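You operate a simulated robot arm through the tools that you are given. There is no shell and no other tool.

You run a simulated two-armed robot. Do the job below in one go: nothing can be reset, and whatever is moved stays where it is left.

Task
On the top of the machine table, fold the wiping rag in half.

It is judged by the outcome, as a careful person would: the job done as asked, and still so three seconds after it is handed in. It fails if anything else is knocked over, pushed out of place, dropped, spilled or broken. Flat cloth is picked up by pressing the open fingertips on it (5 to 10 N) and closing them slowly along it; thin cloth reads only 2 to 8 mm in the jaws.

Robot
Two 6-joint arms with two-finger grippers on one trunk, on a base that moves. Base frame: it is fixed to the floor where the robot stands at the start and does not move with it; the origin is under the middle of the robot, x ahead of it, y to its left, z up. Lengths are in mm, angles in rad, forces in N, time in s.
The left shoulder is at the start at [30, 178, 813], the right one opposite. With the tool pointing down near the work surface each hand reaches from about 420 to 840 mm from the robot's upright axis, wherever it stands, measured 20 degrees to its own side. Places, roughly: top of the machine table [200, 2800, 700]; wiping rag [250, 2750, 750]. Payload 2.54 kg a hand.
Tool frame (each hand has its own): the origin (TCP) lies between the finger pads and is the grasp point; the fingertips stand 30 mm ahead of it; z points along the fingers, y is the line along which they close. The gripper opens to 116 mm; its body begins 95 mm behind the TCP.
Orientation is told as [roll, pitch, yaw] about the base's x, y, z axes, in that order, counted from this pose: with the fingers straight down and closing along the base's y, the tool's x points along the base's -x, its y along +y and its z along -z.

Tools
- The arms move only by the tool drive_tool. It takes "left_moves", "right_moves" or both (then of equal length, played together; a hand with none holds still); each is a list of rows, each a list of 7 numbers: the opening, from 0 (shut) to 1 (fully open), then the shift along the base's x, y, z in units of 100 mm (1.0 is 100 mm), then the turn, a rotation vector about the base's x, y, z in units of 45 degrees (1.0 is 45 degrees). In form: [[claw, dx, dy, dz, wx, wy, wz], ...]. A call has 1 to 20 rows; each row is the pose to reach, as a shift and turn from the pose commanded when the call began. A call with a number of a shift or a turn outside -1 to 1 is refused whole. Rows are played at 5 a second. More than 50 mm and 0.15 rad between two rows, or a gripper value outside its range, and nothing of the call is played. A pose out of reach is approached as far as the arm can. The call stops where the force on the tool passes 40 N (or 10 N more than at its start, if that is more) or the arm is blocked; 0.2 s more then pass. Each finger travels about 153 mm/s and halts on what it meets, pressing with about 35 N; the grip force reading is that of the motor and also rises with nothing between the fingers. The clock runs only during rows and for 0.2 s after the last one: add rows that repeat a pose to give the fingers time. The reply holds the time, the measured pose of the TCP, the force on the tool along the base axes, the opening and the grip force, in the units named above and with some noise, with the torque about the TCP (base axes, N m) and any sound that the robot's microphone picked up.
- Cameras (640 x 400 px; columns grow to the right, rows downward): "scene" is now at [42.2, 13.9, 1542.6]; the picture's right is [0.13, -0.99, 0.00], its down [-0.72, -0.10, -0.69] and it looks along [0.68, 0.09, -0.73] (base axes); focal length 292 px, centre (320, 200). "left" rides on the left gripper at [69, 15, -122] in its tool frame; the picture's right is [-0.21, 0.98, 0.00], its down [-0.83, -0.18, -0.53] and it looks along [-0.52, -0.11, 0.85] (tool axes); focal length 251 px, centre (320, 200). "right" rides on the right gripper at [69, -15, -122] in its tool frame; the picture's right is [0.21, 0.98, 0.00], its down [-0.83, 0.18, -0.53] and it looks along [-0.52, 0.11, 0.85] (tool axes); focal length 251 px, centre (320, 200). There is no depth. A picture from a camera that has moved, and an enlarged one, comes with that camera's place and axes in the base frame and with its lens. The place of the scene camera against the robot may be out by one fixed shift of up to 12 mm in any direction.
- snapshot(camera): a new picture of that camera. It takes no simulated time.
- raise_lower(by): moves the trunk up (or, below 0, down) by that many mm; the arms and the scene camera ride with it, the base frame stays. It gives what a move gives, with no picture.
- steer(legs): drives the robot by 1 to 6 legs, each [ahead, left, turn to the left] in mm, mm and rad, along the robot's own axes; the way and the turn of a leg run together, so that a leg with both is an arc; at most 1500 mm and 3.142 rad a leg. The arms and the cameras ride along, it lands a little off, and it stops where it bumps. It gives what a move gives.
- pan_tilt(pan, tilt): turns the head with the scene camera to pan (to the left, within 2.496 rad either way) and tilt (down, from -0.506 to 1.204), counted from straight ahead of the robot. It gives what a move gives.
- zoom(camera, box): a new picture of the part [left, top, right, bottom] of that camera's present view, enlarged. It takes no simulated time.
- hand_in(): hands the job in; it is judged then, once.

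Nothing tells you exact positions but the pictures and the camera data. Unless the task says otherwise, let go and move clear before handing in.

The tools are called after "Emit:" as name(argument=value, ...) on one line, values as JSON. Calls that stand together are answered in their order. drive_tool: Moves the arms, as the interface text tells. Its arguments: {"type":"object","properties":{"left_moves":{"type":"array","items":{"type":"array","items":{"type":"number"}}},"right_moves":{"type":"array","items":{"type":"array","items":{"type":"number"}}}},"required":[]} The other tools are called the same way: raise_lower (by) moves the trunk up or down; steer (legs) drives the base; pan_tilt (pan, tilt) turns the head that bears the scene camera; snapshot (camera) takes a picture; zoom (camera, box) takes an enlarged picture of a part of a camera's view; hand_in () hands the job in.

At the start:

```text
clock: 0.0
left_position: [542.0, 183.0, 920.8]
left_orientation: [-0.001, 0.0, 0.0]
left_ft_force: [-0.2, 0.9, 1.0]
left_torque: [0.01, 0.0, 0.03]
left_opening: 116.1
left_finger_force: 0.0
right_position: [406.1, -138.7, 859.8]
right_orientation: [-0.001, 0.0, -0.001]
right_ft_force: [0.1, 0.1, -0.6]
right_torque: [-0.02, 0.02, -0.02]
right_opening: 116.0
right_finger_force: 0.0
trunk travel left (down, up): [-25.0, 515.0]
robot x, y, heading: [0.8, -1.6, -0.002]
head pan, tilt (commanded): [0.133, 0.813]
```

scene: 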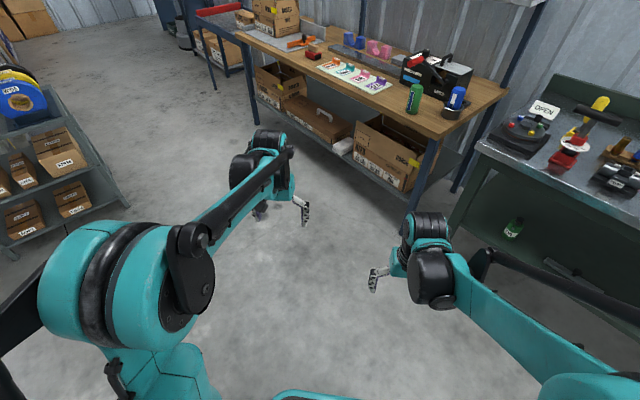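
right: 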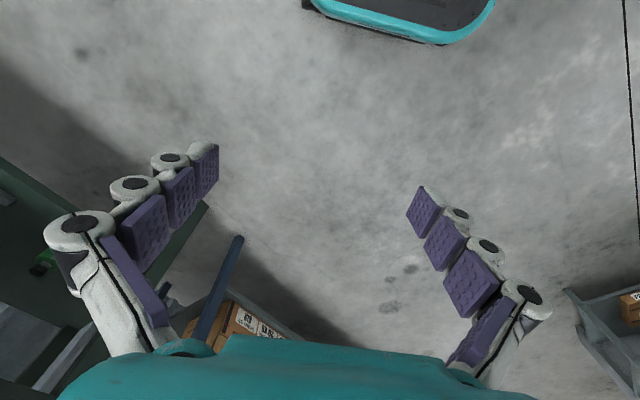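
left: 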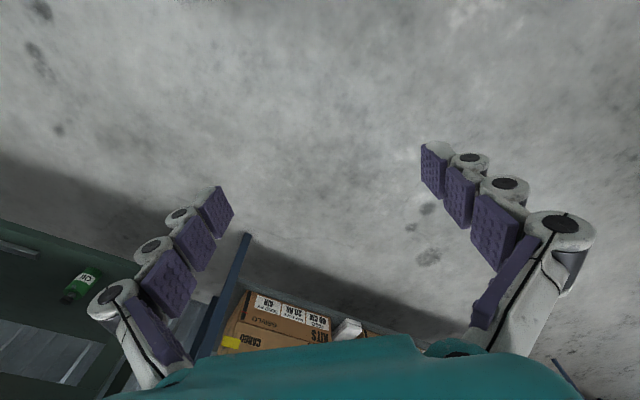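

I see a workshop: a workbench ahead, another table to the right, and shelves to the left. The machine table should be about 2.8 m to my left, so I turn the head that way to look.

Emit:
pan_tilt(pan=1.5, tilt=0.45)

Emit:
snapshot(camera="scene")

```text
clock: 1.5
left_position: [541.4, 184.2, 921.3]
left_orientation: [0.001, -0.001, 0.001]
left_ft_force: [-0.1, -0.8, -0.1]
left_torque: [-0.01, -0.01, 0.02]
left_opening: 115.8
left_finger_force: 0.1
right_position: [406.0, -139.3, 859.4]
right_orientation: [0.0, 0.001, 0.0]
right_ft_force: [-0.2, -0.9, 0.0]
right_torque: [0.02, -0.02, 0.0]
right_opening: 116.0
right_finger_force: 0.0
trunk travel left (down, up): [-25.0, 515.0]
robot x, y, heading: [4.1, 1.2, -0.003]
head pan, tilt (commanded): [1.499, 0.45]
```

```text
taken
camera scene: at [-30.4, 95.0, 1574.2], right [1.0, -0.07, 0.0], down [-0.03, -0.43, -0.9], along [0.06, 0.9, -0.44], focal length 292 px, centre (320, 200)
```

scene: 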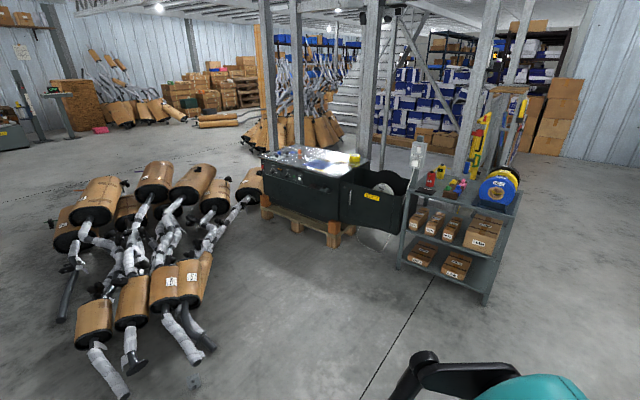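

The machine table appears to be the black unit with a shiny top around pixel (315,160). I zoom in on it.

Emit:
zoom(camera="scene", box=[240, 120, 440, 245])

Emit:
zoom(camera="scene", box=[255, 135, 375, 210])

```text
3.20 times, centred on (340, 182) of scene
camera zoom: at [-30.4, 95.0, 1574.2], right [1.0, -0.07, 0.0], down [-0.03, -0.43, -0.9], along [0.06, 0.9, -0.44], focal length 934 px, centre (256, 256)
```

zoom: 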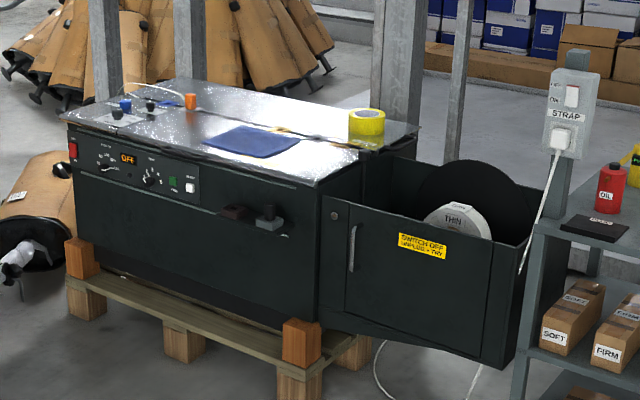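

```text
5.33 times, centred on (315, 172) of scene
camera zoom: at [-30.4, 95.0, 1574.2], right [1.0, -0.07, 0.0], down [-0.03, -0.43, -0.9], along [0.06, 0.9, -0.44], focal length 1556 px, centre (347, 347)
```

zoom: 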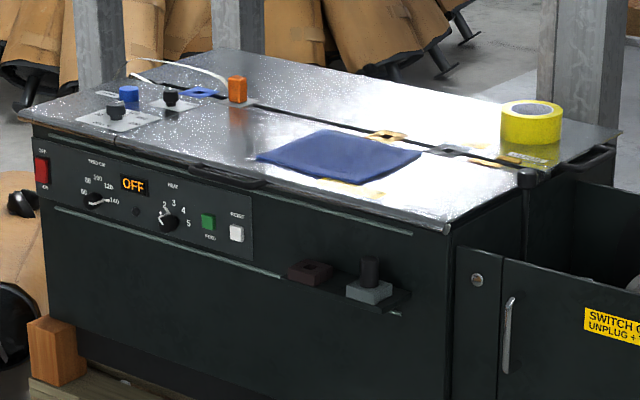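

The blue rag lies on a shiny tabletop of a strapping machine whose front edge runs obliquely (front faces roughly toward (-0.63,-0.77)); I estimate the rag near [120, 2610, 700]. I raise the trunk for safe travel, turn to face the machine's front, and drive part of the way clear of the mufflers on the left.

Emit:
raise_lower(by=150)

Emit:
steer(legs=[[0, 0, 0.88], [585, 548, 0], [585, 548, 0]])

Emit:
pan_tilt(pan=0.3, tilt=0.7)

Emit:
snapshot(camera="scene")

```text
clock: 3.3
left_position: [541.6, 183.6, 1071.5]
left_orientation: [0.001, 0.0, 0.001]
left_ft_force: [-0.6, 0.0, -0.1]
left_torque: [-0.03, 0.04, 0.01]
left_opening: 116.0
left_finger_force: 0.0
right_position: [406.2, -140.0, 1009.6]
right_orientation: [0.0, 0.002, 0.001]
right_ft_force: [0.0, -0.2, 0.1]
right_torque: [0.02, 0.02, -0.02]
right_opening: 116.2
right_finger_force: 0.1
trunk travel left (down, up): [-175.0, 365.0]
robot x, y, heading: [1.7, -0.7, -0.003]
head pan, tilt (commanded): [1.499, 0.45]
```

```text
clock: 13.7
left_position: [102.0, 2127.7, 1071.0]
left_orientation: [0.001, -0.001, 0.873]
left_ft_force: [-0.5, 0.8, 0.4]
left_torque: [0.03, 0.0, -0.03]
left_opening: 115.9
left_finger_force: 0.2
right_position: [261.7, 1815.7, 1010.7]
right_orientation: [0.001, 0.0, 0.875]
right_ft_force: [0.0, -0.4, 0.3]
right_torque: [-0.05, 0.0, 0.02]
right_opening: 115.9
right_finger_force: 0.0
trunk travel left (down, up): [-175.0, 365.0]
robot x, y, heading: [-106.0, 1593.6, 0.878]
head pan, tilt (commanded): [1.499, 0.45]
```

```text
clock: 15.1
left_position: [101.7, 2126.7, 1071.3]
left_orientation: [0.0, 0.001, 0.872]
left_ft_force: [-0.1, -0.5, -0.4]
left_torque: [0.02, 0.0, -0.03]
left_opening: 116.0
left_finger_force: 0.1
right_position: [263.1, 1816.0, 1009.3]
right_orientation: [0.0, 0.0, 0.874]
right_ft_force: [-0.1, -0.2, -0.4]
right_torque: [-0.01, -0.03, 0.01]
right_opening: 115.9
right_finger_force: 0.0
trunk travel left (down, up): [-175.0, 365.0]
robot x, y, heading: [-101.9, 1594.0, 0.872]
head pan, tilt (commanded): [0.3, 0.7]
```

```text
taken
camera scene: at [-98.9, 1653.1, 1702.0], right [0.92, -0.39, 0.0], down [-0.25, -0.59, -0.76], along [0.3, 0.71, -0.64], focal length 292 px, centre (320, 200)
```

scene: 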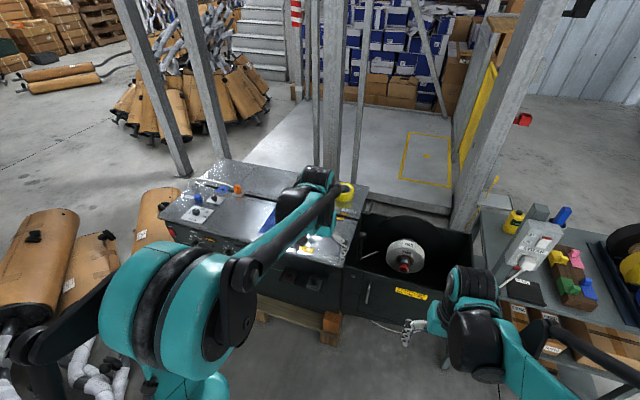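

The left arm covers the rag from here. I zoom in to refine the table's edges and the rag's corners.

Emit:
zoom(camera="scene", box=[140, 140, 380, 290])

Emit:
snapshot(camera="left")

Emit:
snapshot(camera="right")

```text
2.67 times, centred on (260, 215) of scene
camera zoom: at [-98.9, 1653.1, 1702.0], right [0.92, -0.39, 0.0], down [-0.25, -0.59, -0.76], along [0.3, 0.71, -0.64], focal length 778 px, centre (480, 160)
```

zoom: 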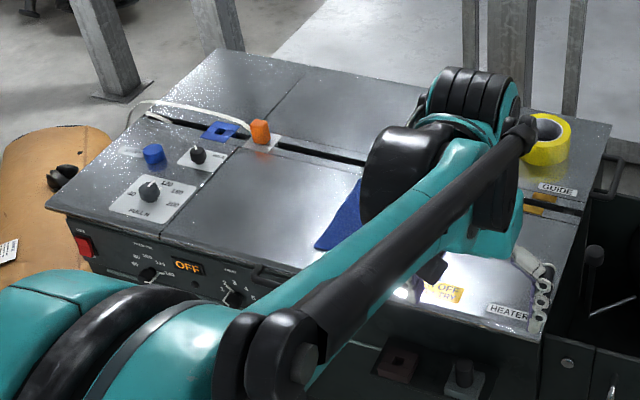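

```text
taken
camera left: at [46.3, 2084.0, 1194.2], right [-0.61, 0.79, 0.0], down [0.67, 0.52, 0.53], along [0.42, 0.33, -0.85], focal length 251 px, centre (320, 200)
```

left: 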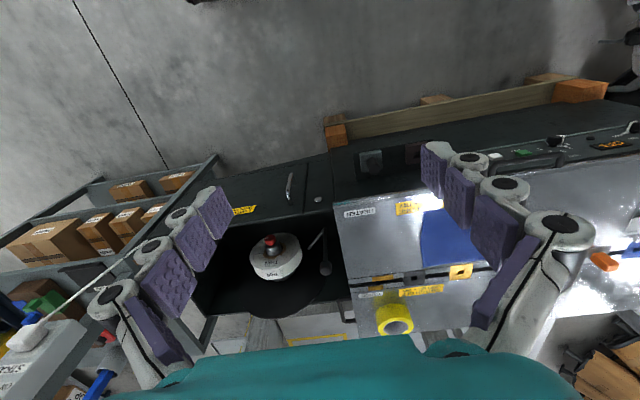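

```text
taken
camera right: at [229.8, 1754.7, 1132.4], right [-0.89, 0.46, 0.0], down [0.39, 0.75, 0.53], along [0.25, 0.47, -0.85], focal length 251 px, centre (320, 200)
```

right: 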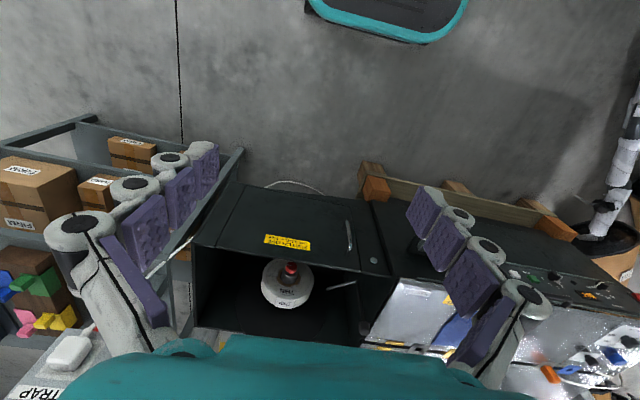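

The table front-right corner is near [275, 2300] and the rag near [165, 2630]. I move diagonally so the rag comes straight ahead of the robot, then look between the arms.

Emit:
steer(legs=[[203, 312, 0]])

Emit:
pan_tilt(pan=0.0, tilt=0.8)

Emit:
snapshot(camera="scene")

```text
clock: 17.5
left_position: [-2.2, 2486.6, 1071.1]
left_orientation: [0.0, 0.0, 0.868]
left_ft_force: [0.4, 0.3, -0.4]
left_torque: [-0.04, -0.02, 0.01]
left_opening: 116.0
left_finger_force: 0.0
right_position: [155.8, 2174.7, 1009.3]
right_orientation: [0.0, 0.0, 0.87]
right_ft_force: [-0.5, 0.1, -0.8]
right_torque: [-0.02, -0.03, 0.01]
right_opening: 115.7
right_finger_force: 0.0
trunk travel left (down, up): [-175.0, 365.0]
robot x, y, heading: [-213.8, 1955.5, 0.866]
head pan, tilt (commanded): [0.3, 0.7]
```

```text
clock: 18.3
left_position: [-2.2, 2486.6, 1071.4]
left_orientation: [0.0, 0.001, 0.868]
left_ft_force: [0.4, 0.3, 0.5]
left_torque: [0.01, -0.03, 0.0]
left_opening: 116.1
left_finger_force: 0.0
right_position: [154.7, 2174.9, 1010.2]
right_orientation: [0.001, 0.0, 0.869]
right_ft_force: [-0.6, 0.1, 0.5]
right_torque: [-0.04, -0.01, 0.0]
right_opening: 115.8
right_finger_force: 0.0
trunk travel left (down, up): [-175.0, 365.0]
robot x, y, heading: [-212.0, 1952.5, 0.868]
head pan, tilt (commanded): [0.0, 0.799]
```

```text
taken
camera scene: at [-186.9, 1996.4, 1693.8], right [0.76, -0.65, 0.0], down [-0.46, -0.55, -0.7], along [0.45, 0.53, -0.72], focal length 292 px, centre (320, 200)
```

scene: 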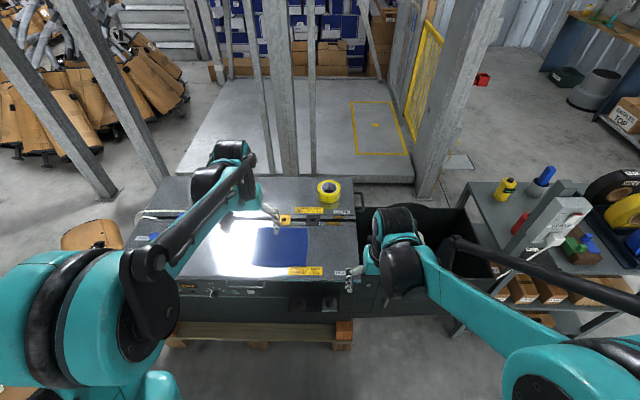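

Emit:
zoom(camera="scene", box=[200, 160, 380, 300])

Emit:
snapshot(camera="left")

Emit:
snapshot(camera="right")

```text
2.86 times, centred on (290, 230) of scene
camera zoom: at [-186.9, 1996.4, 1693.8], right [0.76, -0.65, 0.0], down [-0.46, -0.55, -0.7], along [0.45, 0.53, -0.72], focal length 834 px, centre (406, 114)
```

zoom: 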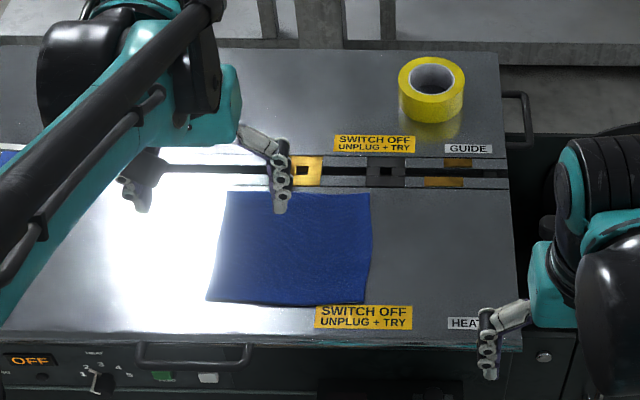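

```text
taken
camera left: at [-58.5, 2443.2, 1194.2], right [-0.61, 0.79, 0.0], down [0.67, 0.51, 0.53], along [0.42, 0.32, -0.85], focal length 251 px, centre (320, 200)
```

left: 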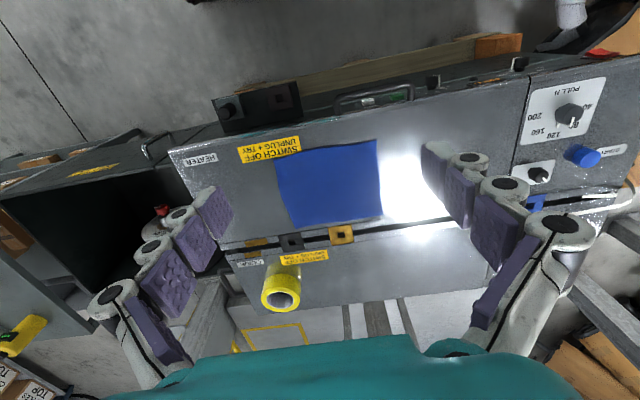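

```text
taken
camera right: at [123.4, 2113.0, 1132.4], right [-0.88, 0.47, 0.0], down [0.39, 0.75, 0.53], along [0.25, 0.47, -0.85], focal length 251 px, centre (320, 200)
```

right: 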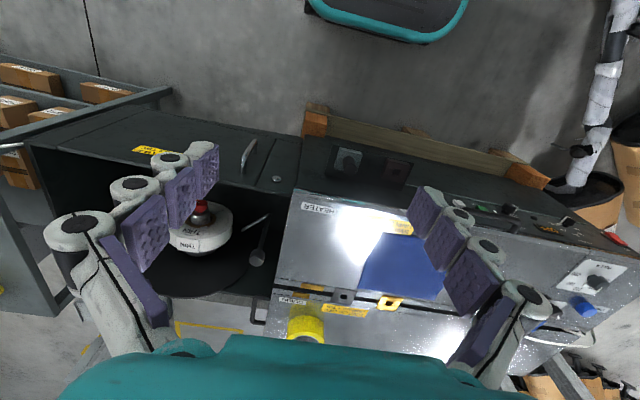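

Triangulating both cameras gives the tabletop at z≈700 and the rag's corners near NL(3,2633), NR(158,2493), FL(122,2770), FR(292,2627), about 215 x 185 mm. I look left for floor clutter before sidestepping to centre the rag.

Emit:
pan_tilt(pan=1.3, tilt=0.9)

Emit:
snapshot(camera="scene")

```text
clock: 19.7
left_position: [-2.7, 2486.0, 1070.2]
left_orientation: [0.001, 0.0, 0.868]
left_ft_force: [0.0, 0.3, 0.0]
left_torque: [-0.02, 0.03, 0.0]
left_opening: 116.3
left_finger_force: 0.1
right_position: [156.6, 2173.5, 1010.9]
right_orientation: [0.001, 0.001, 0.87]
right_ft_force: [-0.1, 0.8, 0.2]
right_torque: [0.01, -0.02, -0.01]
right_opening: 115.9
right_finger_force: 0.1
trunk travel left (down, up): [-175.0, 365.0]
robot x, y, heading: [-215.6, 1952.6, 0.87]
head pan, tilt (commanded): [1.3, 0.901]
```

```text
taken
camera scene: at [-281.4, 1997.2, 1685.8], right [0.83, 0.56, 0.0], down [0.44, -0.65, -0.62], along [-0.35, 0.51, -0.78], focal length 292 px, centre (320, 200)
```

scene: 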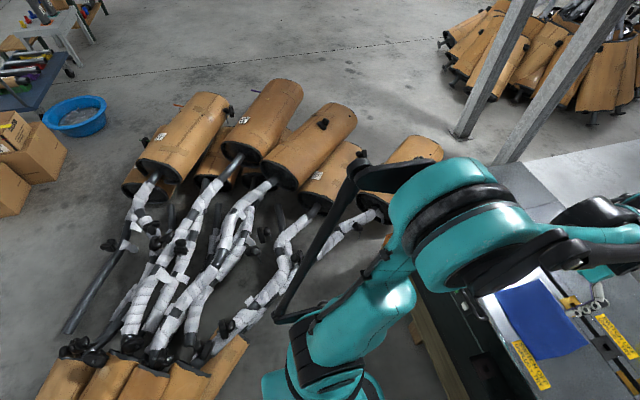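

Clutter on the left stays beyond x≈-800 at my y, so sidestepping to x≈-340 is fine. I check the robot's own base footprint by looking straight down.

Emit:
pan_tilt(pan=0.0, tilt=1.2)

Emit:
snapshot(camera="scene")

```text
clock: 21.2
left_position: [-3.5, 2486.3, 1071.2]
left_orientation: [0.0, 0.001, 0.869]
left_ft_force: [1.0, -1.2, 0.3]
left_torque: [0.01, 0.03, 0.01]
left_opening: 115.9
left_finger_force: 0.0
right_position: [155.6, 2175.0, 1010.5]
right_orientation: [-0.001, -0.002, 0.869]
right_ft_force: [0.1, -0.5, -0.7]
right_torque: [0.0, -0.01, 0.02]
right_opening: 116.1
right_finger_force: 0.1
trunk travel left (down, up): [-175.0, 365.0]
robot x, y, heading: [-210.9, 1951.8, 0.873]
head pan, tilt (commanded): [0.0, 1.201]
```

```text
taken
camera scene: at [-202.8, 1977.5, 1666.0], right [0.76, -0.65, 0.0], down [-0.6, -0.71, -0.36], along [0.23, 0.28, -0.93], focal length 292 px, centre (320, 200)
```

scene: 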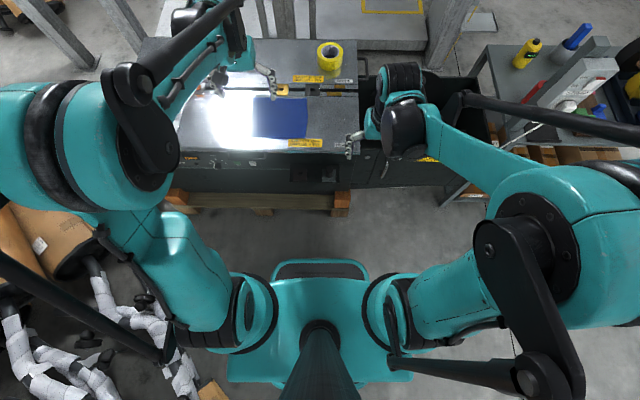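

The base front reaches about 270 mm ahead of the axis, so standing ~650 mm from the rag leaves good clearance to the pallet. I sidestep and move forward to there.

Emit:
steer(legs=[[98, 180, -0.02]])

Emit:
pan_tilt(pan=0.0, tilt=0.95)

Emit:
snapshot(camera="scene")

```text
clock: 22.8
left_position: [-64.1, 2674.8, 1071.2]
left_orientation: [-0.001, 0.0, 0.847]
left_ft_force: [-0.1, 0.2, 0.2]
left_torque: [-0.01, -0.02, 0.01]
left_opening: 115.8
left_finger_force: 0.1
right_position: [88.9, 2359.3, 1010.6]
right_orientation: [-0.002, 0.001, 0.847]
right_ft_force: [-0.4, 0.5, 0.1]
right_torque: [-0.04, -0.04, 0.0]
right_opening: 115.9
right_finger_force: 0.0
trunk travel left (down, up): [-175.0, 365.0]
robot x, y, heading: [-284.7, 2143.8, 0.849]
head pan, tilt (commanded): [0.0, 1.201]
```

```text
clock: 23.6
left_position: [-63.6, 2673.3, 1072.3]
left_orientation: [0.0, 0.001, 0.847]
left_ft_force: [-1.4, 0.3, -0.3]
left_torque: [0.03, 0.0, 0.0]
left_opening: 115.8
left_finger_force: 0.0
right_position: [88.5, 2358.1, 1010.2]
right_orientation: [0.0, 0.001, 0.847]
right_ft_force: [0.3, 0.0, -0.5]
right_torque: [-0.02, 0.02, 0.02]
right_opening: 115.9
right_finger_force: 0.0
trunk travel left (down, up): [-175.0, 365.0]
robot x, y, heading: [-283.9, 2144.8, 0.847]
head pan, tilt (commanded): [0.0, 0.949]
```

```text
taken
camera scene: at [-263.5, 2181.3, 1682.2], right [0.75, -0.66, 0.0], down [-0.54, -0.61, -0.58], along [0.38, 0.44, -0.81], focal length 292 px, centre (320, 200)
```

scene: 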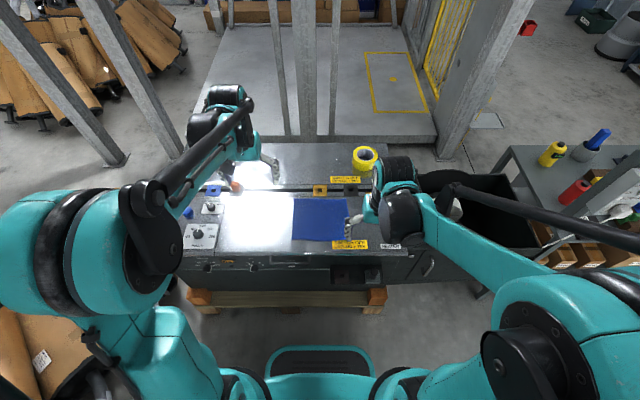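

Emit:
zoom(camera="scene", box=[260, 160, 420, 280])

Emit:
snapshot(camera="left")

Emit:
snapshot(camera="right")

```text
3.33 times, centred on (340, 220) of scene
camera zoom: at [-263.5, 2181.3, 1682.2], right [0.75, -0.66, 0.0], down [-0.54, -0.61, -0.58], along [0.38, 0.44, -0.81], focal length 973 px, centre (253, 133)
```

zoom: 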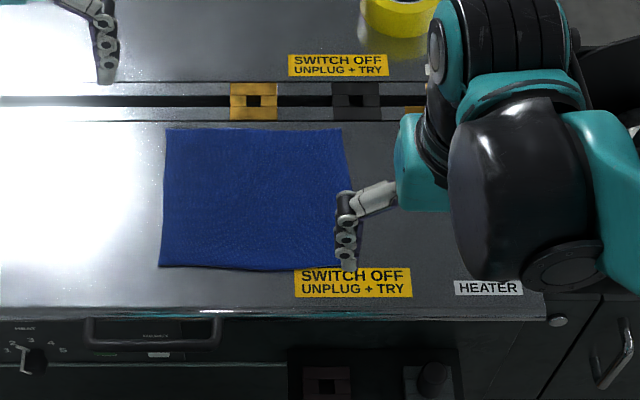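

```text
taken
camera left: at [-120.3, 2631.5, 1194.3], right [-0.59, 0.81, 0.0], down [0.68, 0.5, 0.53], along [0.43, 0.32, -0.85], focal length 251 px, centre (320, 200)
```

left: 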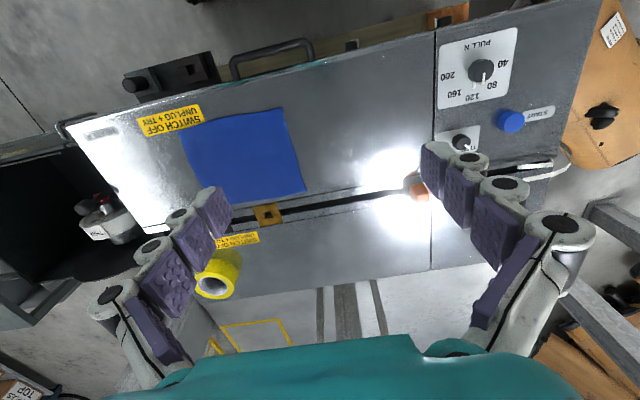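

```text
taken
camera right: at [54.5, 2297.4, 1132.4], right [-0.87, 0.49, 0.0], down [0.41, 0.74, 0.53], along [0.26, 0.47, -0.85], focal length 251 px, centre (320, 200)
```

right: 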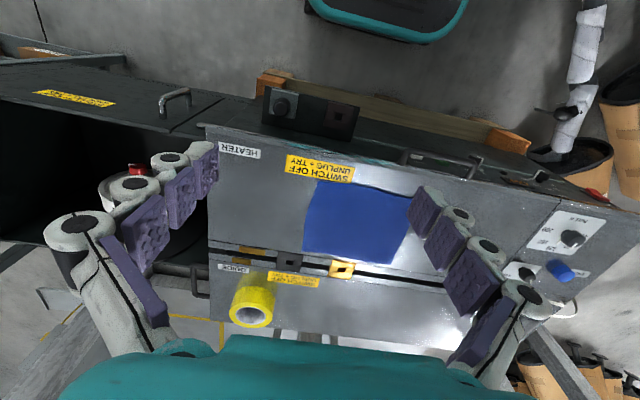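

The rag is well in view straight ahead: about 217 x 190 mm, centred near [143, 2635], aligned with the robot's heading. I look closer at the grippers to judge their width before bringing both hands side by side.

Emit:
zoom(camera="scene", box=[340, 140, 440, 260])

Emit:
zoom(camera="scene", box=[180, 70, 300, 210])

```text
3.33 times, centred on (390, 200) of scene
camera zoom: at [-263.5, 2181.3, 1682.2], right [0.75, -0.66, 0.0], down [-0.54, -0.61, -0.58], along [0.38, 0.44, -0.81], focal length 973 px, centre (87, 200)
```

zoom: 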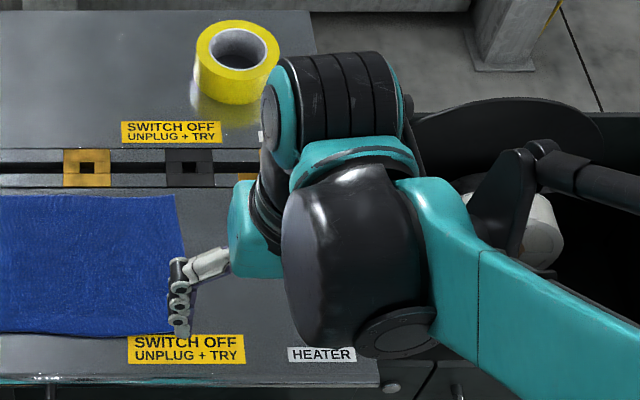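

```text
2.86 times, centred on (240, 140) of scene
camera zoom: at [-263.5, 2181.3, 1682.2], right [0.75, -0.66, 0.0], down [-0.54, -0.61, -0.58], along [0.38, 0.44, -0.81], focal length 834 px, centre (549, 371)
```

zoom: 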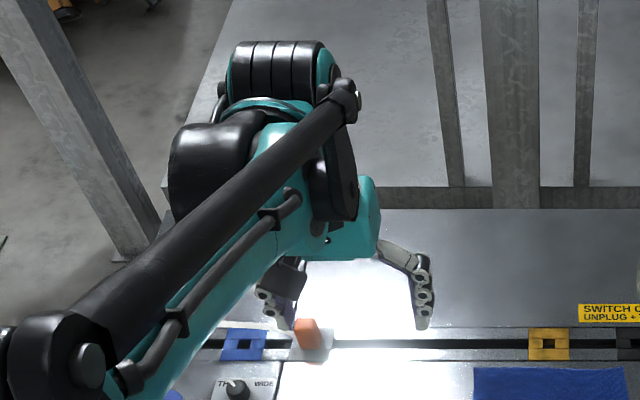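

The palms are about 90 mm wide and each wrist is offset outward, so both hands fit side by side 160 mm apart. I plan to pinch the two far corners and fold the far edge toward me onto the near edge; first I bring both hands above the far corners with fingers at ~40 mm opening.

Emit:
drive_tool(left_moves=[[0.35, 0.2, 0.075, -0.2, 0, 0, 0], [0.35, 0.4, 0.15, -0.4, 0, 0, 0], [0.35, 0.6, 0.225, -0.6, 0, 0, 0], [0.35, 0.8, 0.3, -0.8, 0, 0, 0], [0.35, 0.8, 0.3, -0.8, 0, 0, 0]], right_moves=[[0.35, 0.175, 0.2425, -0.125, 0, 0, 0], [0.35, 0.35, 0.485, -0.25, 0, 0, 0], [0.35, 0.525, 0.7275, -0.375, 0, 0, 0], [0.35, 0.7, 0.97, -0.5, 0, 0, 0], [0.35, 0.7, 0.97, -0.5, 0, 0, 0]])

Emit:
drive_tool(left_moves=[[0.35, 0.2, 0.075, -0.2, 0, 0, 0], [0.35, 0.4, 0.15, -0.4, 0, 0, 0], [0.35, 0.6, 0.225, -0.6, 0, 0, 0], [0.35, 0.8, 0.3, -0.8, 0, 0, 0], [0.35, 0.8, 0.3, -0.8, 0, 0, 0]], right_moves=[[0.35, 0.175, 0.2425, -0.125, 0, 0, 0], [0.35, 0.35, 0.485, -0.25, 0, 0, 0], [0.35, 0.525, 0.7275, -0.375, 0, 0, 0], [0.35, 0.7, 0.97, -0.5, 0, 0, 0], [0.35, 0.7, 0.97, -0.5, 0, 0, 0]])

Emit:
snapshot(camera="left")

Emit:
snapshot(camera="right")

Emit:
snapshot(camera="scene")

```text
clock: 24.8
left_position: [15.6, 2698.8, 990.6]
left_orientation: [-0.001, -0.001, 0.846]
left_ft_force: [-0.2, -0.2, -0.9]
left_torque: [0.01, -0.05, -0.01]
left_opening: 40.7
left_finger_force: 0.0
right_position: [156.8, 2455.2, 958.7]
right_orientation: [0.0, 0.001, 0.847]
right_ft_force: [0.3, -0.4, -0.3]
right_torque: [0.05, -0.01, 0.0]
right_opening: 40.5
right_finger_force: 0.1
trunk travel left (down, up): [-175.0, 365.0]
robot x, y, heading: [-284.1, 2149.7, 0.851]
head pan, tilt (commanded): [0.0, 0.949]
```

```text
clock: 26.0
left_position: [98.6, 2731.4, 911.1]
left_orientation: [0.0, 0.0, 0.846]
left_ft_force: [0.1, -0.4, 0.5]
left_torque: [0.01, -0.03, 0.0]
left_opening: 40.9
left_finger_force: 0.1
right_position: [227.9, 2552.3, 911.8]
right_orientation: [0.001, 0.001, 0.847]
right_ft_force: [-0.5, -0.4, 0.9]
right_torque: [0.04, -0.02, 0.0]
right_opening: 40.7
right_finger_force: 0.1
trunk travel left (down, up): [-175.0, 365.0]
robot x, y, heading: [-286.3, 2149.0, 0.843]
head pan, tilt (commanded): [0.0, 0.949]
```

```text
taken
camera left: at [40.5, 2689.3, 1033.7], right [-0.59, 0.81, 0.0], down [0.68, 0.5, 0.53], along [0.43, 0.32, -0.85], focal length 251 px, centre (320, 200)
```

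left: 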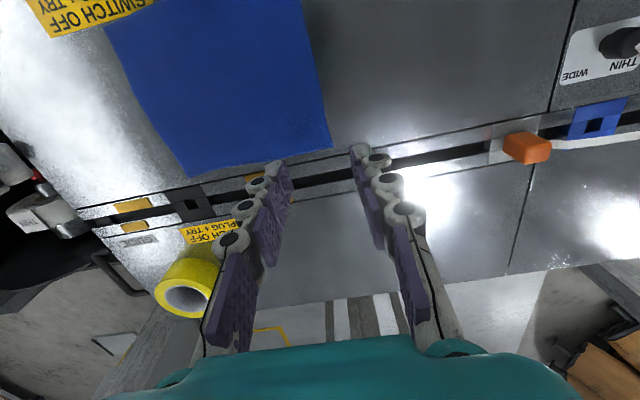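

```text
taken
camera right: at [192.3, 2491.9, 1034.8], right [-0.87, 0.49, 0.0], down [0.41, 0.74, 0.53], along [0.26, 0.47, -0.85], focal length 251 px, centre (320, 200)
```

right: 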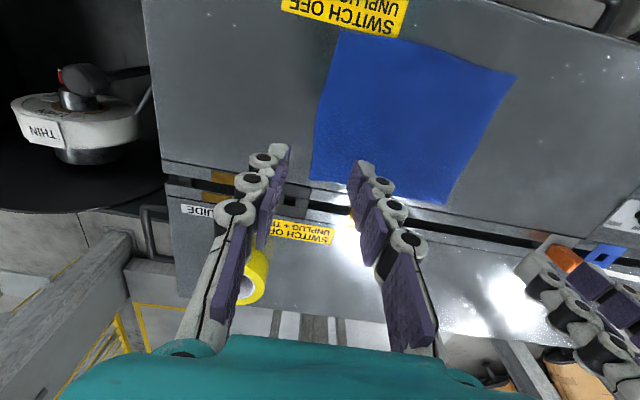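

```text
taken
camera scene: at [-264.5, 2180.5, 1682.3], right [0.75, -0.66, 0.0], down [-0.54, -0.61, -0.58], along [0.39, 0.44, -0.81], focal length 292 px, centre (320, 200)
```

scene: 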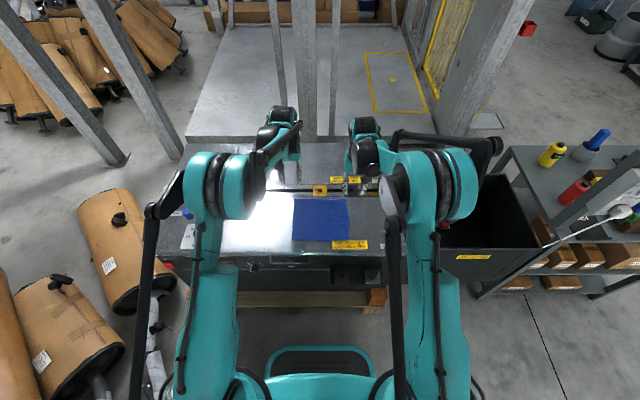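

From both hand cameras the far corners are at about (128,2778) and (288,2636). I move the hands above points ~9 mm inside the far edge near each corner, then down to about 40 mm above the cloth.

Emit:
drive_tool(left_moves=[[0.35, 0.111, 0.052, -0.15, 0, 0, 0], [0.35, 0.222, 0.104, -0.3, 0, 0, 0], [0.35, 0.333, 0.155, -0.45, 0, 0, 0], [0.35, 0.444, 0.207, -0.6, 0, 0, 0], [0.35, 0.444, 0.207, -0.6, 0, 0, 0]], right_moves=[[0.35, 0.08, 0.24, -0.15, 0, 0, 0], [0.35, 0.16, 0.48, -0.3, 0, 0, 0], [0.35, 0.24, 0.725, -0.45, 0, 0, 0], [0.35, 0.319, 0.966, -0.6, 0, 0, 0], [0.35, 0.319, 0.966, -0.6, 0, 0, 0]])

Emit:
drive_tool(left_moves=[[0.35, 0, 0, -0.25, 0, 0, 0], [0.35, 0, 0, -0.5, 0, 0, 0], [0.35, 0, 0, -0.75, 0, 0, 0], [0.35, 0, 0, -0.75, 0, 0, 0]], right_moves=[[0.35, 0, 0, -0.25, 0, 0, 0], [0.35, 0, 0, -0.5, 0, 0, 0], [0.35, 0, 0, -0.75, 0, 0, 0], [0.35, 0, 0, -0.75, 0, 0, 0]])

Emit:
snapshot(camera="left")

Emit:
snapshot(camera="right")

Emit:
zoom(camera="scene", box=[240, 110, 420, 260])

```text
clock: 27.2
left_position: [140.8, 2753.6, 850.0]
left_orientation: [0.0, 0.0, 0.848]
left_ft_force: [-0.5, -0.3, 0.2]
left_torque: [0.02, -0.02, -0.02]
left_opening: 40.7
left_finger_force: 0.1
right_position: [258.7, 2648.3, 850.2]
right_orientation: [-0.001, 0.0, 0.846]
right_ft_force: [-0.5, 0.3, -0.1]
right_torque: [0.02, -0.01, 0.0]
right_opening: 40.7
right_finger_force: 0.0
trunk travel left (down, up): [-175.0, 365.0]
robot x, y, heading: [-285.7, 2145.4, 0.847]
head pan, tilt (commanded): [0.0, 0.949]
```

```text
clock: 28.2
left_position: [141.3, 2756.6, 776.2]
left_orientation: [0.001, 0.001, 0.846]
left_ft_force: [-1.1, 0.2, -0.1]
left_torque: [0.03, 0.02, 0.01]
left_opening: 40.3
left_finger_force: 0.0
right_position: [260.8, 2647.8, 776.1]
right_orientation: [-0.001, -0.001, 0.847]
right_ft_force: [-0.7, 0.6, 0.6]
right_torque: [0.0, -0.01, 0.01]
right_opening: 40.8
right_finger_force: 0.1
trunk travel left (down, up): [-175.0, 365.0]
robot x, y, heading: [-280.6, 2145.4, 0.847]
head pan, tilt (commanded): [0.0, 0.949]
```

```text
taken
camera left: at [84.1, 2714.2, 899.3], right [-0.59, 0.81, 0.0], down [0.68, 0.5, 0.53], along [0.43, 0.32, -0.85], focal length 251 px, centre (320, 200)
```

left: 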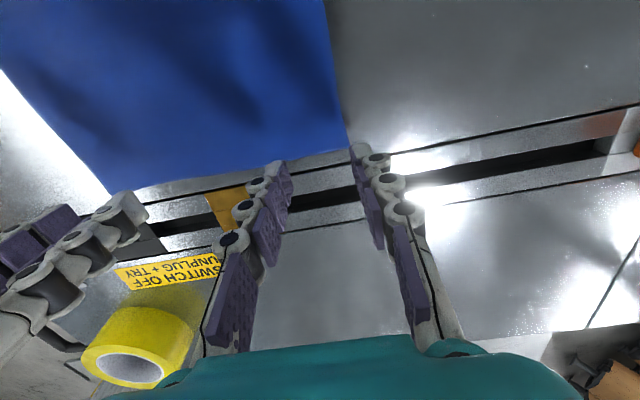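

```text
taken
camera right: at [226.4, 2587.3, 899.1], right [-0.87, 0.49, 0.0], down [0.41, 0.74, 0.53], along [0.26, 0.47, -0.85], focal length 251 px, centre (320, 200)
```

right: 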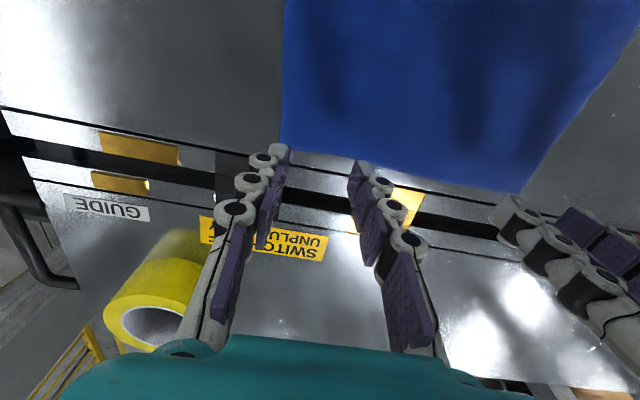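

```text
2.67 times, centred on (330, 185) of scene
camera zoom: at [-263.8, 2181.3, 1682.3], right [0.75, -0.66, 0.0], down [-0.54, -0.61, -0.58], along [0.39, 0.44, -0.81], focal length 778 px, centre (293, 240)
```

zoom: 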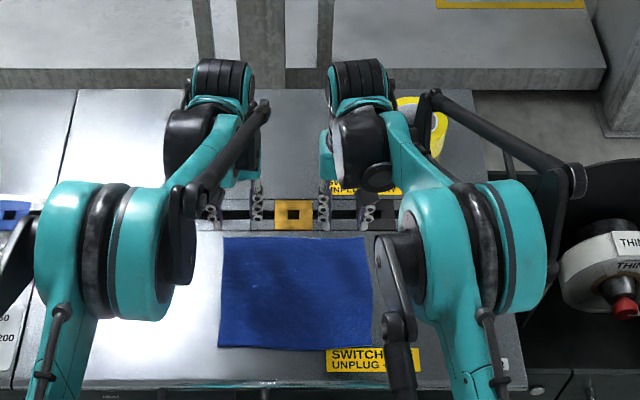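

The rag's far corners refine to (129,2776) and (289.5,2634); I nudge both hands slightly inward so all fingertips land on cloth, narrow the jaws to ~35 mm and come down to about 7 mm above the cloth.

Emit:
drive_tool(left_moves=[[0.3, 0.04, -0.075, -0.12, 0, 0, 0], [0.3, 0.04, -0.075, -0.24, 0, 0, 0], [0.3, 0.04, -0.075, -0.36, 0, 0, 0], [0.3, 0.04, -0.075, -0.36, 0, 0, 0]], right_moves=[[0.3, -0.036, 0.005, -0.12, 0, 0, 0], [0.3, -0.036, 0.005, -0.24, 0, 0, 0], [0.3, -0.036, 0.005, -0.36, 0, 0, 0], [0.3, -0.036, 0.005, -0.36, 0, 0, 0]])

Emit:
snapshot(camera="left")

Emit:
snapshot(camera="right")

```text
clock: 29.2
left_position: [146.0, 2746.5, 741.1]
left_orientation: [-0.001, -0.001, 0.847]
left_ft_force: [0.0, -0.1, -0.9]
left_torque: [-0.01, 0.01, -0.01]
left_opening: 34.7
left_finger_force: 0.2
right_position: [257.1, 2647.6, 741.4]
right_orientation: [-0.001, 0.002, 0.847]
right_ft_force: [0.2, -0.2, 0.3]
right_torque: [-0.01, 0.02, 0.04]
right_opening: 34.6
right_finger_force: 0.0
trunk travel left (down, up): [-175.0, 365.0]
robot x, y, heading: [-286.7, 2146.5, 0.844]
head pan, tilt (commanded): [0.0, 0.949]
```

```text
taken
camera left: at [88.5, 2704.5, 863.4], right [-0.59, 0.81, 0.0], down [0.68, 0.5, 0.53], along [0.43, 0.32, -0.85], focal length 251 px, centre (320, 200)
```

left: 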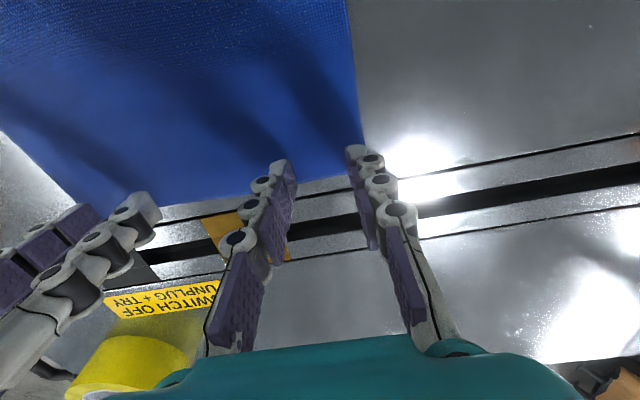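

```text
taken
camera right: at [223.5, 2587.7, 863.2], right [-0.87, 0.49, 0.0], down [0.41, 0.74, 0.53], along [0.26, 0.47, -0.85], focal length 251 px, centre (320, 200)
```

right: 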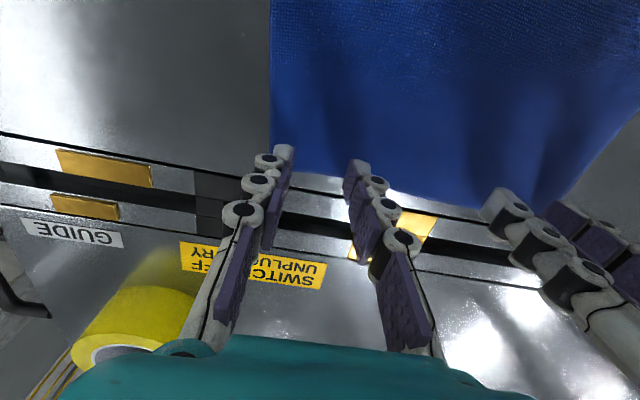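

Both fingertip pairs are over the cloth about 12 mm inside the far edge. I shift 3 mm outward and lower gently in small steps to find contact.

Emit:
drive_tool(left_moves=[[0.3, 0.02, 0.022, 0, 0, 0, 0], [0.3, 0.02, 0.022, -0.03, 0, 0, 0], [0.3, 0.02, 0.022, -0.05, 0, 0, 0], [0.3, 0.02, 0.022, -0.05, 0, 0, 0]], right_moves=[[0.3, 0.02, 0.022, 0, 0, 0, 0], [0.3, 0.02, 0.022, -0.03, 0, 0, 0], [0.3, 0.02, 0.022, -0.05, 0, 0, 0], [0.3, 0.02, 0.022, -0.05, 0, 0, 0]])

Emit:
drive_tool(left_moves=[[0.3, 0, 0, -0.02, 0, 0, 0], [0.3, 0, 0, -0.02, 0, 0, 0]], right_moves=[[0.3, 0, 0, -0.02, 0, 0, 0], [0.3, 0, 0, -0.02, 0, 0, 0]])

```text
clock: 30.2
left_position: [147.5, 2749.0, 734.6]
left_orientation: [0.0, 0.0, 0.847]
left_ft_force: [0.0, -0.2, 0.3]
left_torque: [-0.02, -0.02, -0.04]
left_opening: 34.7
left_finger_force: 0.1
right_position: [258.7, 2653.7, 735.4]
right_orientation: [-0.001, 0.0, 0.847]
right_ft_force: [0.9, 0.1, 0.8]
right_torque: [0.0, 0.0, -0.02]
right_opening: 34.8
right_finger_force: 0.1
trunk travel left (down, up): [-175.0, 365.0]
robot x, y, heading: [-282.2, 2147.0, 0.844]
head pan, tilt (commanded): [0.0, 0.949]
```

```text
clock: 30.8
left_position: [147.6, 2748.7, 734.3]
left_orientation: [0.0, -0.001, 0.848]
left_ft_force: [-0.4, 0.6, 1.7]
left_torque: [0.01, -0.01, 0.0]
left_opening: 34.7
left_finger_force: 0.1
right_position: [258.7, 2651.7, 733.4]
right_orientation: [0.001, 0.0, 0.846]
right_ft_force: [1.1, 0.6, 7.3]
right_torque: [-0.01, -0.02, 0.02]
right_opening: 34.6
right_finger_force: 0.1
trunk travel left (down, up): [-175.0, 365.0]
robot x, y, heading: [-282.0, 2146.4, 0.849]
head pan, tilt (commanded): [0.0, 0.949]
```

The right hand presses with about 7 N; the left has just touched (1.7 N). I lower the left by a millimetre.

Emit:
drive_tool(left_moves=[[0.3, 0, 0, -0.01, 0, 0, 0], [0.3, 0, 0, -0.01, 0, 0, 0]])

Emit:
snapshot(camera="left")

Emit:
snapshot(camera="right")

```text
clock: 31.4
left_position: [146.4, 2748.1, 733.6]
left_orientation: [-0.001, -0.003, 0.847]
left_ft_force: [0.6, 0.9, 8.2]
left_torque: [-0.04, -0.02, -0.02]
left_opening: 35.2
left_finger_force: 0.0
right_position: [258.8, 2649.9, 733.5]
right_orientation: [0.001, 0.0, 0.847]
right_ft_force: [0.9, 0.3, 6.0]
right_torque: [0.06, -0.01, 0.04]
right_opening: 34.6
right_finger_force: 0.1
trunk travel left (down, up): [-175.0, 365.0]
robot x, y, heading: [-287.0, 2150.0, 0.843]
head pan, tilt (commanded): [0.0, 0.949]
```

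```text
taken
camera left: at [90.0, 2706.8, 855.6], right [-0.59, 0.81, 0.0], down [0.68, 0.5, 0.53], along [0.43, 0.32, -0.84], focal length 251 px, centre (320, 200)
```

left: 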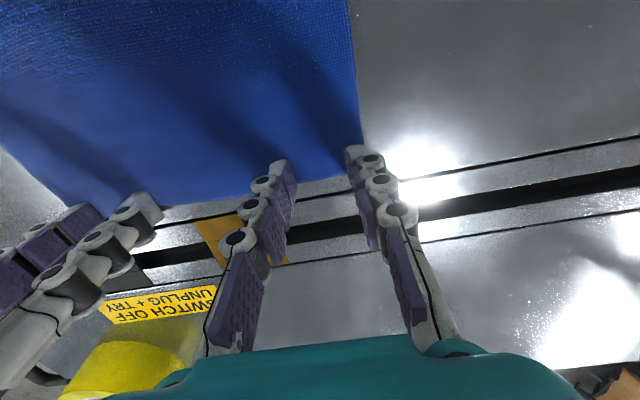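

```text
taken
camera right: at [224.3, 2590.5, 855.6], right [-0.87, 0.49, 0.0], down [0.41, 0.74, 0.53], along [0.26, 0.47, -0.85], focal length 251 px, centre (320, 200)
```

right: 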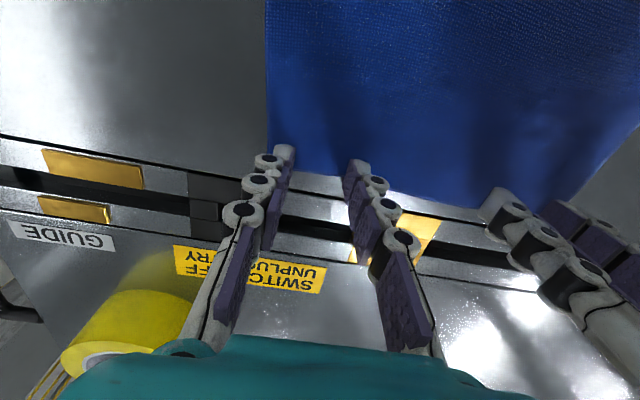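

Both press at 6–8 N, but the left hand's outer fingertip sits only barely on the rag's left edge. I lift it slightly, shift it 8 mm inward, and press again.

Emit:
drive_tool(left_moves=[[0.3, 0, 0, 0.05, 0, 0, 0], [0.3, 0.06, -0.053, 0.05, 0, 0, 0], [0.3, 0.06, -0.053, 0.01, 0, 0, 0], [0.3, 0.06, -0.053, 0.0, 0, 0, 0], [0.3, 0.06, -0.053, 0.0, 0, 0, 0]])

Emit:
zoom(camera="left", box=[220, 100, 420, 225])

Emit:
zoom(camera="right", box=[220, 100, 420, 225])

```text
clock: 32.6
left_position: [152.3, 2742.7, 733.5]
left_orientation: [0.0, -0.001, 0.847]
left_ft_force: [2.4, 1.7, 5.3]
left_torque: [-0.01, 0.0, -0.01]
left_opening: 34.7
left_finger_force: 0.1
right_position: [259.7, 2651.5, 733.5]
right_orientation: [0.002, 0.001, 0.847]
right_ft_force: [1.1, 1.4, 7.4]
right_torque: [-0.02, -0.01, -0.02]
right_opening: 34.6
right_finger_force: 0.0
trunk travel left (down, up): [-175.0, 365.0]
robot x, y, heading: [-285.4, 2145.0, 0.848]
head pan, tilt (commanded): [0.0, 0.949]
```

```text
3.20 times, centred on (320, 162) of left
camera zoom: at [95.9, 2701.6, 855.9], right [-0.59, 0.81, 0.0], down [0.68, 0.5, 0.53], along [0.43, 0.32, -0.84], focal length 805 px, centre (320, 320)
```

zoom: 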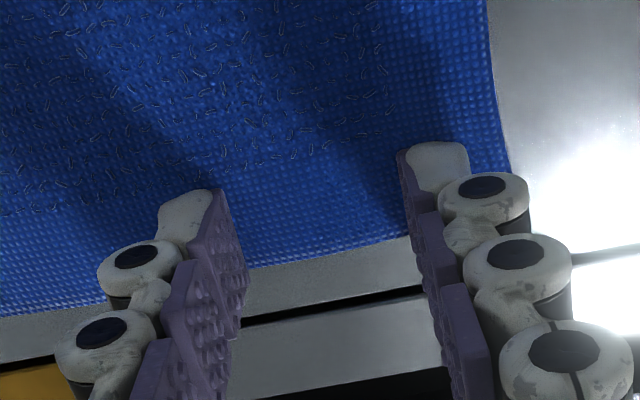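

```text
3.20 times, centred on (320, 162) of right
camera zoom: at [224.3, 2590.6, 855.5], right [-0.87, 0.49, 0.0], down [0.41, 0.74, 0.53], along [0.26, 0.47, -0.85], focal length 805 px, centre (320, 320)
```

zoom: 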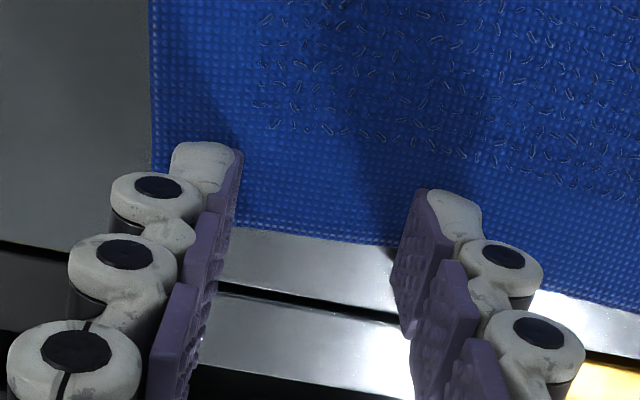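

All four fingertips rest on cloth at the far corners with 5–7 N. I now close both grippers slowly along the cloth.

Emit:
drive_tool(left_moves=[[0.28, 0, 0, 0, 0, 0, 0], [0.26, 0, 0, 0, 0, 0, 0], [0.24, 0, 0, 0, 0, 0, 0], [0.22, 0, 0, 0, 0, 0, 0], [0.2, 0, 0, 0, 0, 0, 0], [0.18, 0, 0, 0, 0, 0, 0], [0.16, 0, 0, 0, 0, 0, 0], [0.14, 0, 0, 0, 0, 0, 0], [0.12, 0, 0, 0, 0, 0, 0], [0.1, 0, 0, 0, 0, 0, 0], [0.08, 0, 0, 0, 0, 0, 0], [0.06, 0, 0, 0, 0, 0, 0], [0.04, 0, 0, 0, 0, 0, 0], [0.02, 0, 0, 0, 0, 0, 0], [0.0, 0, 0, 0, 0, 0, 0], [0.0, 0, 0, 0, 0, 0, 0], [0.0, 0, 0, 0, 0, 0, 0]], right_moves=[[0.28, 0, 0, 0, 0, 0, 0], [0.26, 0, 0, 0, 0, 0, 0], [0.24, 0, 0, 0, 0, 0, 0], [0.22, 0, 0, 0, 0, 0, 0], [0.2, 0, 0, 0, 0, 0, 0], [0.18, 0, 0, 0, 0, 0, 0], [0.16, 0, 0, 0, 0, 0, 0], [0.14, 0, 0, 0, 0, 0, 0], [0.12, 0, 0, 0, 0, 0, 0], [0.1, 0, 0, 0, 0, 0, 0], [0.08, 0, 0, 0, 0, 0, 0], [0.06, 0, 0, 0, 0, 0, 0], [0.04, 0, 0, 0, 0, 0, 0], [0.02, 0, 0, 0, 0, 0, 0], [0.0, 0, 0, 0, 0, 0, 0], [0.0, 0, 0, 0, 0, 0, 0], [0.0, 0, 0, 0, 0, 0, 0]])

Emit:
zoom(camera="left", box=[200, 80, 440, 230])

Emit:
zoom(camera="right", box=[200, 80, 440, 230])

```text
clock: 36.2
left_position: [152.3, 2743.2, 733.3]
left_orientation: [0.0, 0.001, 0.846]
left_ft_force: [0.0, 0.5, 1.6]
left_torque: [-0.06, 0.03, -0.03]
left_opening: 4.2
left_finger_force: 36.1
right_position: [260.1, 2651.5, 731.2]
right_orientation: [0.0, 0.001, 0.846]
right_ft_force: [0.3, 0.2, -0.1]
right_torque: [0.01, 0.03, 0.04]
right_opening: 0.0
right_finger_force: 28.9
trunk travel left (down, up): [-175.0, 365.0]
robot x, y, heading: [-282.7, 2147.9, 0.852]
head pan, tilt (commanded): [0.0, 0.949]
```

```text
2.67 times, centred on (320, 155) of left
camera zoom: at [96.3, 2701.9, 855.2], right [-0.59, 0.81, 0.0], down [0.68, 0.5, 0.53], along [0.43, 0.32, -0.85], focal length 670 px, centre (320, 320)
```

zoom: 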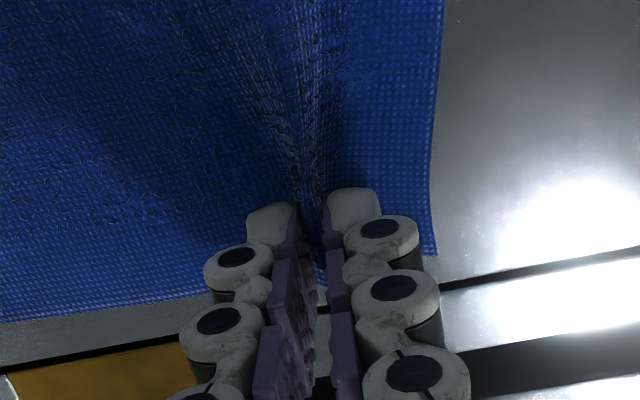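

```text
2.67 times, centred on (320, 155) of right
camera zoom: at [224.7, 2591.0, 854.9], right [-0.87, 0.49, 0.0], down [0.41, 0.74, 0.53], along [0.26, 0.47, -0.85], focal length 670 px, centre (320, 320)
```

zoom: 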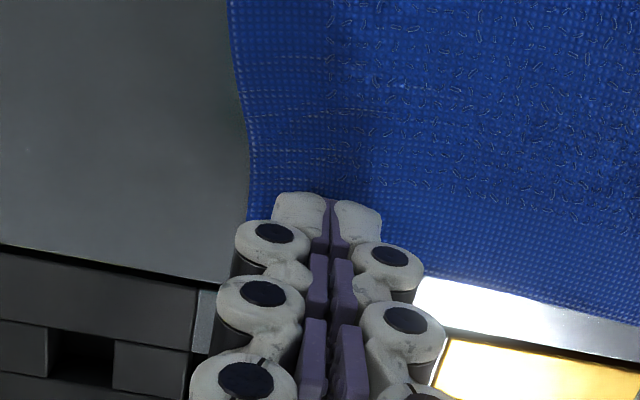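

The left hand caught the cloth (4.2 mm in the jaws), but the right slipped (0.0 mm). I lift the right slightly, reopen and look before pressing a little firmer.

Emit:
drive_tool(right_moves=[[0.0, 0, 0, 0.05, 0, 0, 0], [0.1, 0, 0, 0.1, 0, 0, 0], [0.2, 0, 0, 0.1, 0, 0, 0], [0.32, 0, 0, 0.1, 0, 0, 0], [0.32, 0, 0, 0.1, 0, 0, 0]])

Emit:
zoom(camera="right", box=[200, 80, 440, 230])

```text
clock: 37.4
left_position: [152.6, 2743.0, 732.9]
left_orientation: [-0.002, 0.0, 0.847]
left_ft_force: [-0.4, 0.3, 0.8]
left_torque: [-0.02, 0.0, -0.02]
left_opening: 3.4
left_finger_force: 31.1
right_position: [257.4, 2650.9, 742.1]
right_orientation: [-0.001, 0.002, 0.846]
right_ft_force: [0.2, -0.1, 0.6]
right_torque: [0.01, 0.01, 0.0]
right_opening: 37.3
right_finger_force: 0.0
trunk travel left (down, up): [-175.0, 365.0]
robot x, y, heading: [-285.4, 2144.7, 0.849]
head pan, tilt (commanded): [0.0, 0.949]
```

```text
2.67 times, centred on (320, 155) of right
camera zoom: at [223.6, 2590.6, 864.3], right [-0.87, 0.49, 0.0], down [0.41, 0.74, 0.53], along [0.26, 0.47, -0.85], focal length 670 px, centre (320, 320)
```

zoom: 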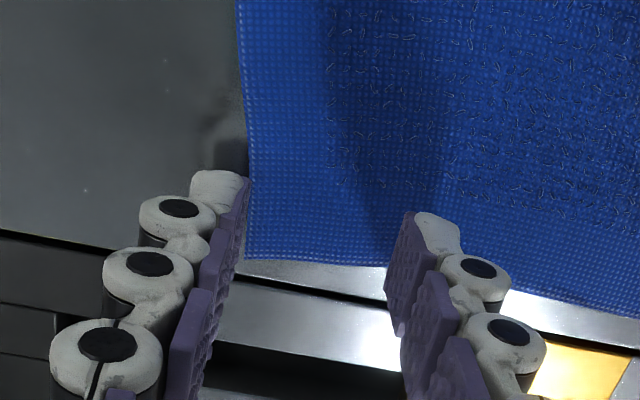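

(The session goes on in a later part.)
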